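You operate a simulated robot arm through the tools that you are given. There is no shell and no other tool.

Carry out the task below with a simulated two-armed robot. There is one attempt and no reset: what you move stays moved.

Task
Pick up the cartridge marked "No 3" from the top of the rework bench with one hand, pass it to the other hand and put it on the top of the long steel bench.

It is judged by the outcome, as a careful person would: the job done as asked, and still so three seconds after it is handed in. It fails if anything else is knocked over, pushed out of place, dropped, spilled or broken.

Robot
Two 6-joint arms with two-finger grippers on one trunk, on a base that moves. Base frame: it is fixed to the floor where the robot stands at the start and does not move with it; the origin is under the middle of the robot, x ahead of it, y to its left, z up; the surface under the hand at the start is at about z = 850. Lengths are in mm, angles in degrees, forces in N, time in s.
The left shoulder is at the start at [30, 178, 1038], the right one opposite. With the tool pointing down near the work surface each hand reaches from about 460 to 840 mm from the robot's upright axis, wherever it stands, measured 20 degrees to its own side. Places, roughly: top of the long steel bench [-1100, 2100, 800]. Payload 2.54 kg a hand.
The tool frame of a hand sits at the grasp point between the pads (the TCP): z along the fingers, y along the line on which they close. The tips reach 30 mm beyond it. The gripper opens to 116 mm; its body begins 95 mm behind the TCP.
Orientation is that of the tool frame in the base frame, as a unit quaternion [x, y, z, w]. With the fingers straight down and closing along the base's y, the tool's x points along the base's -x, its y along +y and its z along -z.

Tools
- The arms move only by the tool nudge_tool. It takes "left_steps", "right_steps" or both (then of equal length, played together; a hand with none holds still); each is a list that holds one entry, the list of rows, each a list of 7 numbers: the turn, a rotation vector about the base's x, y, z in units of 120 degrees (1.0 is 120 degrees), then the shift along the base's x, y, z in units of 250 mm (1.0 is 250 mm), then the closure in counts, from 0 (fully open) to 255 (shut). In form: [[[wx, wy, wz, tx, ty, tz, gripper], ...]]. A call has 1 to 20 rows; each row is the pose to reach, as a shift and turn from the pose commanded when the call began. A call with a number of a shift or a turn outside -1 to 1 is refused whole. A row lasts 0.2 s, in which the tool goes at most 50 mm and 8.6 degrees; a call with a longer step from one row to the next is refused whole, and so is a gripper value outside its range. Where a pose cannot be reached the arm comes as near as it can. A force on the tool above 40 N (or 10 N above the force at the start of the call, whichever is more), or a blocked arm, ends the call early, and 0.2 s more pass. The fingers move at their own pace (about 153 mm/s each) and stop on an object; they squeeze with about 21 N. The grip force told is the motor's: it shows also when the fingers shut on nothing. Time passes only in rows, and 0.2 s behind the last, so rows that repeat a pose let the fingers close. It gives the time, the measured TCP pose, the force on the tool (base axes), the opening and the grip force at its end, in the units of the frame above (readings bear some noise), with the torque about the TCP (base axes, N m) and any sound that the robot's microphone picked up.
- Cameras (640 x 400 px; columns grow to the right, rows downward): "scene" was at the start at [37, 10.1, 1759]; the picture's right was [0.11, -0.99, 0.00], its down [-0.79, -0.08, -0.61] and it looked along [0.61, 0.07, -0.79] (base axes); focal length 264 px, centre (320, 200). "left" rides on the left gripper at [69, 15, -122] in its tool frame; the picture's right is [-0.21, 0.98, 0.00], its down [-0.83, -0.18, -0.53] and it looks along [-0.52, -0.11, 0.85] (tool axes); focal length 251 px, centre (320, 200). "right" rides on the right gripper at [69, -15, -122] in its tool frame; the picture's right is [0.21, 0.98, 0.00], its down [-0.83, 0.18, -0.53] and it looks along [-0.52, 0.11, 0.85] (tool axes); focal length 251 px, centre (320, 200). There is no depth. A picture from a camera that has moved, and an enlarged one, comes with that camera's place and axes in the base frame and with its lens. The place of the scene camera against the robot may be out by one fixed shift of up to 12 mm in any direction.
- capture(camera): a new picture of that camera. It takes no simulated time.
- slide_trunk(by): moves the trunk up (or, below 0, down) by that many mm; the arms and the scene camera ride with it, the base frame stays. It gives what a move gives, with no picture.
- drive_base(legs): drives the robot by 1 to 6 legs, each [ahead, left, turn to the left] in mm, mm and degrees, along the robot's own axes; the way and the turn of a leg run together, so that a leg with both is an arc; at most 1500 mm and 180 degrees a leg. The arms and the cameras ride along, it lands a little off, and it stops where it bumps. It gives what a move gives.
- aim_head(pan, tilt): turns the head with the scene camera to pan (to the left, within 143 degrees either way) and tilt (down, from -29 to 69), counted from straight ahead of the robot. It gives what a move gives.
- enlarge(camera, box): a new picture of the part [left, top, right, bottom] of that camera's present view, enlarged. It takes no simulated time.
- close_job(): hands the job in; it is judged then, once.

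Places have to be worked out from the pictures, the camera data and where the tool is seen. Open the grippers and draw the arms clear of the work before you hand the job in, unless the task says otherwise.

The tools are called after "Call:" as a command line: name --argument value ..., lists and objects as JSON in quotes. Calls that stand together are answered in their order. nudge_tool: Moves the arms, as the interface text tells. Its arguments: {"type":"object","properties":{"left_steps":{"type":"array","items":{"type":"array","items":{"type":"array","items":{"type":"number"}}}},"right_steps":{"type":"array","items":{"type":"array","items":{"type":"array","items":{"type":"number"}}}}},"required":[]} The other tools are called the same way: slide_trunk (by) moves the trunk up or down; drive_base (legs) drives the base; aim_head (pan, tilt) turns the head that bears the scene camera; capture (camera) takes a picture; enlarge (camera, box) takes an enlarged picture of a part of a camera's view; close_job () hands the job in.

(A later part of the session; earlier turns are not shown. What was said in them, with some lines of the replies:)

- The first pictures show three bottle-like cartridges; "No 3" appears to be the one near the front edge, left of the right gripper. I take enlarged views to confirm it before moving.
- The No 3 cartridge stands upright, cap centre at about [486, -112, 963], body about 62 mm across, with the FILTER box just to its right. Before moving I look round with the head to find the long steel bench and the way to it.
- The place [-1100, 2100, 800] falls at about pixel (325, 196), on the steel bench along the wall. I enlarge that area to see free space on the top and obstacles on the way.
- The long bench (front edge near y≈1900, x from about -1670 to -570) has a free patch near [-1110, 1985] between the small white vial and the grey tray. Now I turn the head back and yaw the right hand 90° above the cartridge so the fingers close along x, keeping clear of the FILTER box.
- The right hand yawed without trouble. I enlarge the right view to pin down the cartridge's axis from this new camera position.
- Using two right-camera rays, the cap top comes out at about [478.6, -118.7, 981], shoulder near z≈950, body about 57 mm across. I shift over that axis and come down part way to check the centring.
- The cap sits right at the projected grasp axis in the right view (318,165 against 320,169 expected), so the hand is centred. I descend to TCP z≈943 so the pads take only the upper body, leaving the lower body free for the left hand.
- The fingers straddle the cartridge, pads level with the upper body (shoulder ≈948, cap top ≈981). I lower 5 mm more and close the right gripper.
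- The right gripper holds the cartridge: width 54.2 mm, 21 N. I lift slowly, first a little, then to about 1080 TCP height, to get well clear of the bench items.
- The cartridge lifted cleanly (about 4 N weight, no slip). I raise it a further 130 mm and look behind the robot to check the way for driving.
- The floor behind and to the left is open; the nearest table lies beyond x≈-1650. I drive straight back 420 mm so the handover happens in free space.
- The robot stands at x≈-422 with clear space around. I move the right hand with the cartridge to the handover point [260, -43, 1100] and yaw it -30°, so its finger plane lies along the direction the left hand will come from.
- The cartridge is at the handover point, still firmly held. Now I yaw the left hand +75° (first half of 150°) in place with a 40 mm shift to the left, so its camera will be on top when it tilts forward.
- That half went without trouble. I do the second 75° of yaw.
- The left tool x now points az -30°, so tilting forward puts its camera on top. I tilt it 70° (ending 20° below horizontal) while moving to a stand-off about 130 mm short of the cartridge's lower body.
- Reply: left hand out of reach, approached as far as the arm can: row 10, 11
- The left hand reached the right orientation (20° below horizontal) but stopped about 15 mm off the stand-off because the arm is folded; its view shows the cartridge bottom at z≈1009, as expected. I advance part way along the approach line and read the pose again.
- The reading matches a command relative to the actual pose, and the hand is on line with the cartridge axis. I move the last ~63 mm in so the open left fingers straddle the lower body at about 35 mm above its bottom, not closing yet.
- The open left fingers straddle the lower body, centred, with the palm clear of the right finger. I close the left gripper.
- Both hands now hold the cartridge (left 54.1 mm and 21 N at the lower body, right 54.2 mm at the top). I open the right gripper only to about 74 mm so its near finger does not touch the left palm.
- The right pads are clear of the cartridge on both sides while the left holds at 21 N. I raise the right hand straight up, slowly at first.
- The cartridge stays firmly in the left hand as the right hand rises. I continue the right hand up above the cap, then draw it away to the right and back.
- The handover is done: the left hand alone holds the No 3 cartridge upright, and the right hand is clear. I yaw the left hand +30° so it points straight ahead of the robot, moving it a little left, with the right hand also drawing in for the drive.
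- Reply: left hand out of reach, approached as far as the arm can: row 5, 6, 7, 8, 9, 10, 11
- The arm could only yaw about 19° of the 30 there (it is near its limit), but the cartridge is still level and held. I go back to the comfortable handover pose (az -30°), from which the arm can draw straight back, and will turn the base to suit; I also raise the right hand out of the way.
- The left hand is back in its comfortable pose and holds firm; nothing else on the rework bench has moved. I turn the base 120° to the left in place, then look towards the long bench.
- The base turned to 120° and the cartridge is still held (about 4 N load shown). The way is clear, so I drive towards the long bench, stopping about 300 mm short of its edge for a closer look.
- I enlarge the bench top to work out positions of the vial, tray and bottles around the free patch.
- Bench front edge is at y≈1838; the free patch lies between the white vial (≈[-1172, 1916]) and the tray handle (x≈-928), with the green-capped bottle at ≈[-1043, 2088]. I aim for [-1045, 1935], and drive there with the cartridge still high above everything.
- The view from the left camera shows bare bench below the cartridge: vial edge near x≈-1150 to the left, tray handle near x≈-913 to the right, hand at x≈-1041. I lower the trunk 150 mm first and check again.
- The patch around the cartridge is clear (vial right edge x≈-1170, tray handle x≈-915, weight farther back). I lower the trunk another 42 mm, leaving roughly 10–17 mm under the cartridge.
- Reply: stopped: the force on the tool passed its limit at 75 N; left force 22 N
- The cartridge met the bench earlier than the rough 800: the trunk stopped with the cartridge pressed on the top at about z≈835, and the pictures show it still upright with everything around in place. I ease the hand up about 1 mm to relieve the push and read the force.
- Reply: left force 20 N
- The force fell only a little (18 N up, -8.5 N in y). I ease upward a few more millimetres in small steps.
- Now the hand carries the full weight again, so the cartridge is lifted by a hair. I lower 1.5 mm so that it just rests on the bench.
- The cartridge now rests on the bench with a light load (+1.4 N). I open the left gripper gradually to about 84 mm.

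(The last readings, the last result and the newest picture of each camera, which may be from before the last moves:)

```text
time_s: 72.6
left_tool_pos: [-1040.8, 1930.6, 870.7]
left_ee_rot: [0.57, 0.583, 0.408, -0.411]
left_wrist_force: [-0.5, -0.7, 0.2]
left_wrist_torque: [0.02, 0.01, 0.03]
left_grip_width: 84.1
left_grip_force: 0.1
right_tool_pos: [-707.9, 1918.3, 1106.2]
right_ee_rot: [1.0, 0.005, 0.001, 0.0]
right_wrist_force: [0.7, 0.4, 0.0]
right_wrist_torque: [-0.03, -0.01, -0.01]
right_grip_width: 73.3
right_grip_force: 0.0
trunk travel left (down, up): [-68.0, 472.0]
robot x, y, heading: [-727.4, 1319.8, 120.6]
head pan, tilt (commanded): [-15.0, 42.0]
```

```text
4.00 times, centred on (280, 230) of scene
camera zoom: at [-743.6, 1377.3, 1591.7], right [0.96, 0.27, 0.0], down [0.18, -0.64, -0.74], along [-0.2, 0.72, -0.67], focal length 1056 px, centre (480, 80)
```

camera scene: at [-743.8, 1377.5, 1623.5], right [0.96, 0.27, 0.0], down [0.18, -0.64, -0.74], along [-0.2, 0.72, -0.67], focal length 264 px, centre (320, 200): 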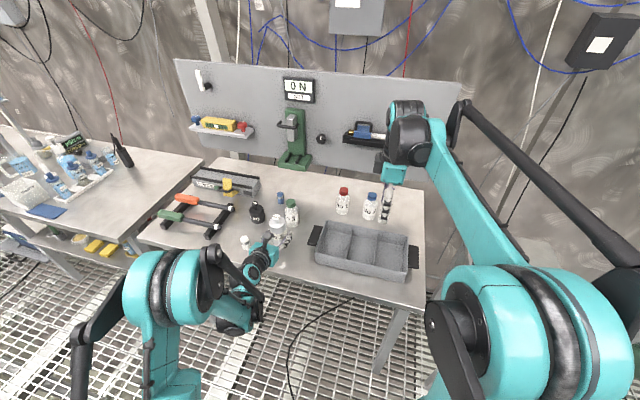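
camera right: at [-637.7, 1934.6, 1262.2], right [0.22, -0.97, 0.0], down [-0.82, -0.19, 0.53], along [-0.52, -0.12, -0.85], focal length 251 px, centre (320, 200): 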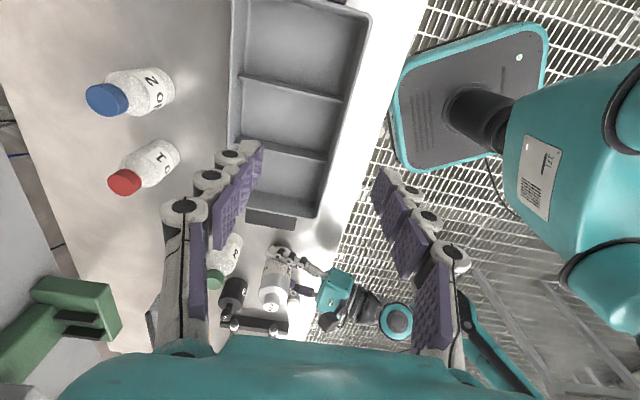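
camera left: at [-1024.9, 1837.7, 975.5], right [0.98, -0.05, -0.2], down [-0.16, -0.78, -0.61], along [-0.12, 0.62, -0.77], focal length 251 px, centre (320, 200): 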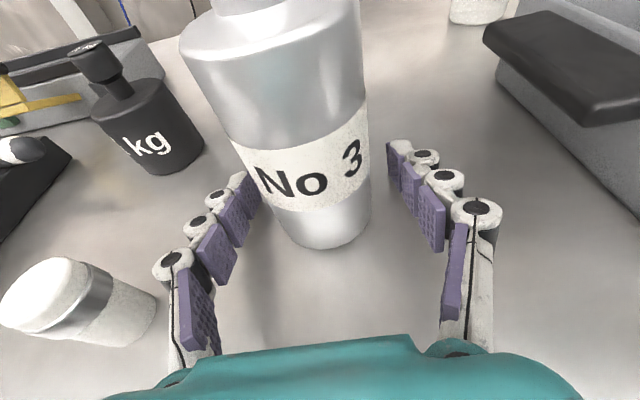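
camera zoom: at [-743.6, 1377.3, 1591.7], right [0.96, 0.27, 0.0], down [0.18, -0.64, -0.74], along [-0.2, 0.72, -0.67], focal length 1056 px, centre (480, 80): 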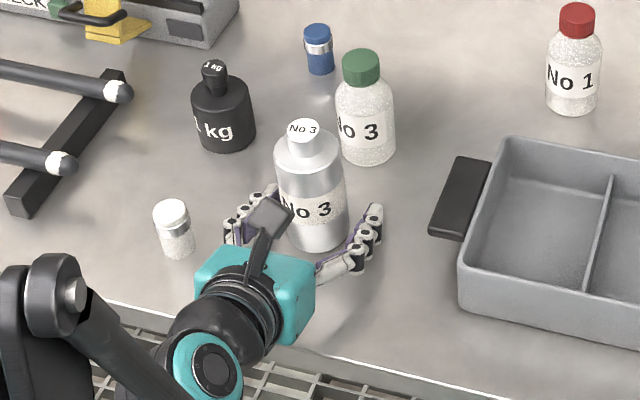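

The cartridge stands free and upright and the fingers are clear on both sides. I draw the left hand straight back along its axis, rising slightly, with the arm.

Call:
nudge_tool --left_steps '[[[0, 0, 0, 0.0009, -0.04, 0.014, 70], [0, 0, 0, 0.0018, -0.08, 0.028, 70], [0, 0, 0, 0.0026, -0.12, 0.044, 70], [0, 0, 0, 0.0035, -0.16, 0.07, 70], [0, 0, 0, 0.0044, -0.2, 0.1, 70], [0, 0, 0, 0.0053, -0.256, 0.144, 70], [0, 0, 0, 0.007, -0.328, 0.184, 70], [0, 0, 0, 0.0085, -0.4, 0.212, 70], [0, 0, 0, 0.0085, -0.4, 0.212, 70]]]'

Call:
capture --camera "left"

Call:
enlarge --camera "scene" --box '[200, 180, 360, 280]'

```text
time_s: 74.6
left_tool_pos: [-1040.2, 1831.8, 923.3]
left_ee_rot: [0.569, 0.583, 0.408, -0.411]
left_wrist_force: [0.8, 0.5, 0.7]
left_wrist_torque: [-0.03, -0.02, 0.01]
left_grip_width: 83.9
left_grip_force: 0.1
right_tool_pos: [-707.4, 1919.3, 1106.6]
right_ee_rot: [1.0, 0.006, 0.0, 0.0]
right_wrist_force: [0.1, -0.2, 0.0]
right_wrist_torque: [-0.04, 0.0, 0.0]
right_grip_width: 73.1
right_grip_force: 0.1
trunk travel left (down, up): [-68.0, 472.0]
robot x, y, heading: [-726.7, 1319.8, 120.5]
head pan, tilt (commanded): [-15.0, 42.0]
```

```text
taken
camera left: at [-1023.5, 1737.8, 1029.0], right [0.98, -0.05, -0.2], down [-0.16, -0.78, -0.61], along [-0.12, 0.62, -0.77], focal length 251 px, centre (320, 200)
```

left: 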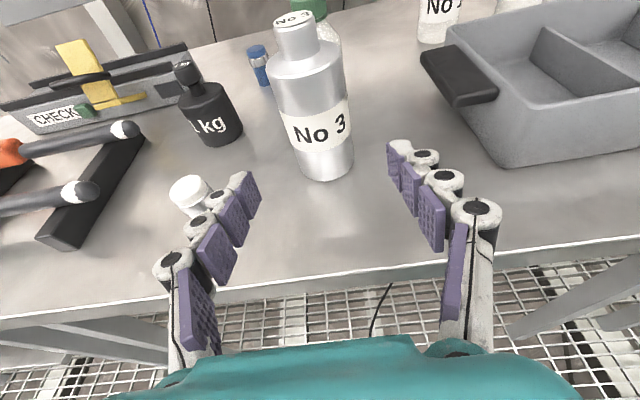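

```text
4.00 times, centred on (280, 230) of scene
camera zoom: at [-743.6, 1377.6, 1591.6], right [0.96, 0.27, 0.0], down [0.18, -0.64, -0.74], along [-0.2, 0.72, -0.67], focal length 1056 px, centre (480, 80)
```

zoom: 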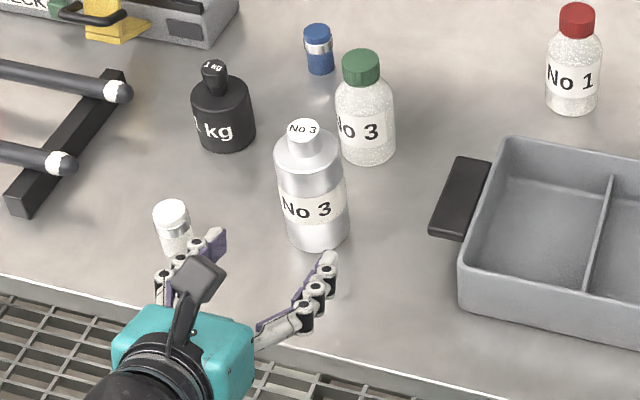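

The cartridge stands upright on the long bench with the hand clear of it and the neighbours untouched. I raise the trunk to lift both hands away, then back the base off.

Call:
slide_trunk --by 150

Call:
drive_base --legs '[[-258, 153, 0]]'

Call:
capture --camera "scene"

Call:
enlarge --camera "scene" --box '[210, 140, 430, 280]'

```text
time_s: 76.4
left_tool_pos: [-1040.5, 1831.2, 1072.4]
left_ee_rot: [0.57, 0.583, 0.408, -0.411]
left_wrist_force: [-0.9, 0.4, 0.1]
left_wrist_torque: [0.01, 0.01, -0.02]
left_grip_width: 84.1
left_grip_force: 0.0
right_tool_pos: [-706.9, 1918.9, 1255.8]
right_ee_rot: [1.0, 0.005, 0.0, 0.0]
right_wrist_force: [-0.4, -0.1, 0.3]
right_wrist_torque: [-0.04, -0.01, -0.02]
right_grip_width: 73.5
right_grip_force: 0.0
trunk travel left (down, up): [-218.0, 322.0]
robot x, y, heading: [-732.4, 1320.4, 120.6]
head pan, tilt (commanded): [-15.0, 42.0]
```

```text
time_s: 78.4
left_tool_pos: [-1042.8, 1532.8, 1073.0]
left_ee_rot: [0.569, 0.584, 0.407, -0.412]
left_wrist_force: [0.0, -0.7, -0.4]
left_wrist_torque: [-0.02, 0.03, -0.01]
left_grip_width: 84.3
left_grip_force: 0.1
right_tool_pos: [-708.9, 1620.4, 1256.6]
right_ee_rot: [1.0, 0.006, 0.0, 0.0]
right_wrist_force: [0.7, -1.2, 0.4]
right_wrist_torque: [0.03, 0.0, 0.0]
right_grip_width: 73.2
right_grip_force: 0.1
trunk travel left (down, up): [-218.0, 322.0]
robot x, y, heading: [-730.7, 1018.5, 120.5]
head pan, tilt (commanded): [-15.0, 42.0]
```

```text
taken
camera scene: at [-745.0, 1078.5, 1741.7], right [0.96, 0.27, 0.0], down [0.18, -0.64, -0.74], along [-0.2, 0.72, -0.67], focal length 264 px, centre (320, 200)
```

scene: 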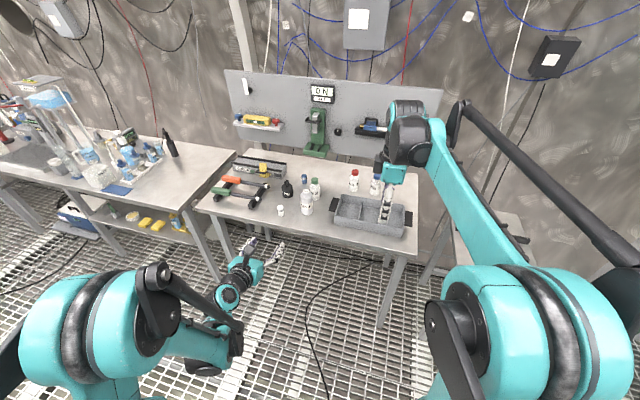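

```text
2.86 times, centred on (320, 210) of scene
camera zoom: at [-745.0, 1078.5, 1741.7], right [0.96, 0.27, 0.0], down [0.18, -0.64, -0.74], along [-0.2, 0.72, -0.67], focal length 755 px, centre (320, 171)
```

zoom: 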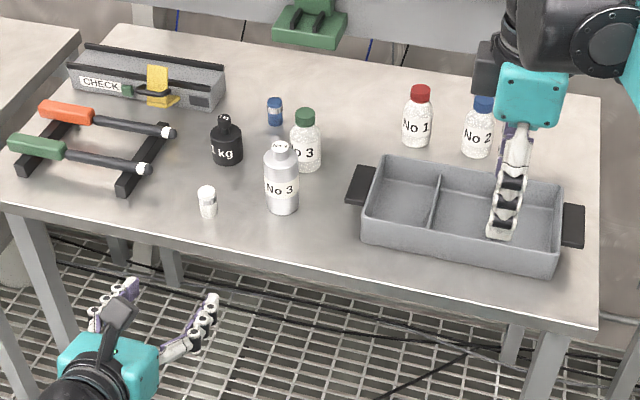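

The cartridge "No 3" stands on the long steel bench and all else there is in place; both hands are clear of the bench top items. I open both grippers fully and let a moment pass.

Call:
nudge_tool --left_steps '[[[0, 0, 0, 0, 0, 0, 30], [0, 0, 0, 0, 0, 0, 0], [0, 0, 0, 0, 0, 0, 0], [0, 0, 0, 0, 0, 0, 0], [0, 0, 0, 0, 0, 0, 0]]]' --right_steps '[[[0, 0, 0, 0, 0, 0, 50], [0, 0, 0, 0, 0, 0, 0], [0, 0, 0, 0, 0, 0, 0], [0, 0, 0, 0, 0, 0, 0], [0, 0, 0, 0, 0, 0, 0]]]'

Call:
enlarge --camera "scene" --box '[240, 160, 360, 235]'

```text
time_s: 79.6
left_tool_pos: [-1040.9, 1531.7, 1072.4]
left_ee_rot: [0.569, 0.583, 0.408, -0.411]
left_wrist_force: [-0.6, -0.3, -0.3]
left_wrist_torque: [0.01, 0.0, -0.03]
left_grip_width: 115.8
left_grip_force: 0.1
right_tool_pos: [-709.0, 1621.6, 1256.3]
right_ee_rot: [1.0, 0.006, 0.0, 0.0]
right_wrist_force: [-0.3, 0.3, -0.6]
right_wrist_torque: [0.0, 0.02, 0.03]
right_grip_width: 116.1
right_grip_force: 0.1
trunk travel left (down, up): [-218.0, 322.0]
robot x, y, heading: [-727.0, 1022.8, 120.8]
head pan, tilt (commanded): [-15.0, 42.0]
```

```text
5.33 times, centred on (300, 198) of scene
camera zoom: at [-744.9, 1079.9, 1741.7], right [0.96, 0.27, 0.0], down [0.18, -0.64, -0.74], along [-0.2, 0.72, -0.67], focal length 1409 px, centre (427, 213)
```

zoom: 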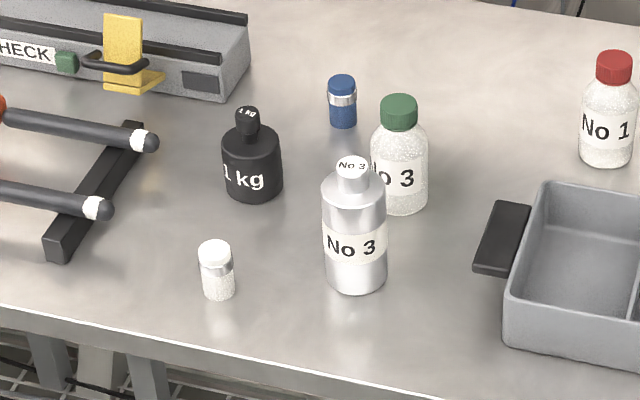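

The cartridge stands upright and alone on the long steel bench, both grippers are open and empty, and the arms are well clear. I hand the job in.

Call:
close_job

```text
The job is handed in.
```

I picked the "No 3" cartridge off the rework bench with the right hand and passed it to the left hand. It now stands upright on top of the long steel bench, near the front, between the small white vial and the grey tray.

- **Hard touch-down:** The long bench top is about 35 mm higher than the rough figure given. While I was lowering the cartridge it pressed onto the bench, and the trunk stopped with a peak force of about 75 N. I eased the load off before releasing it. The pictures afterwards show the cartridge upright, and I saw no damage.
- **Other items:** In the final picture the items around the cartridge on the long bench are where they were. The rework bench looked unchanged in my last picture of it, taken just before I drove away.

Both grippers are open and the arms are drawn back. The job is handed in, but the tool gave no verdict.
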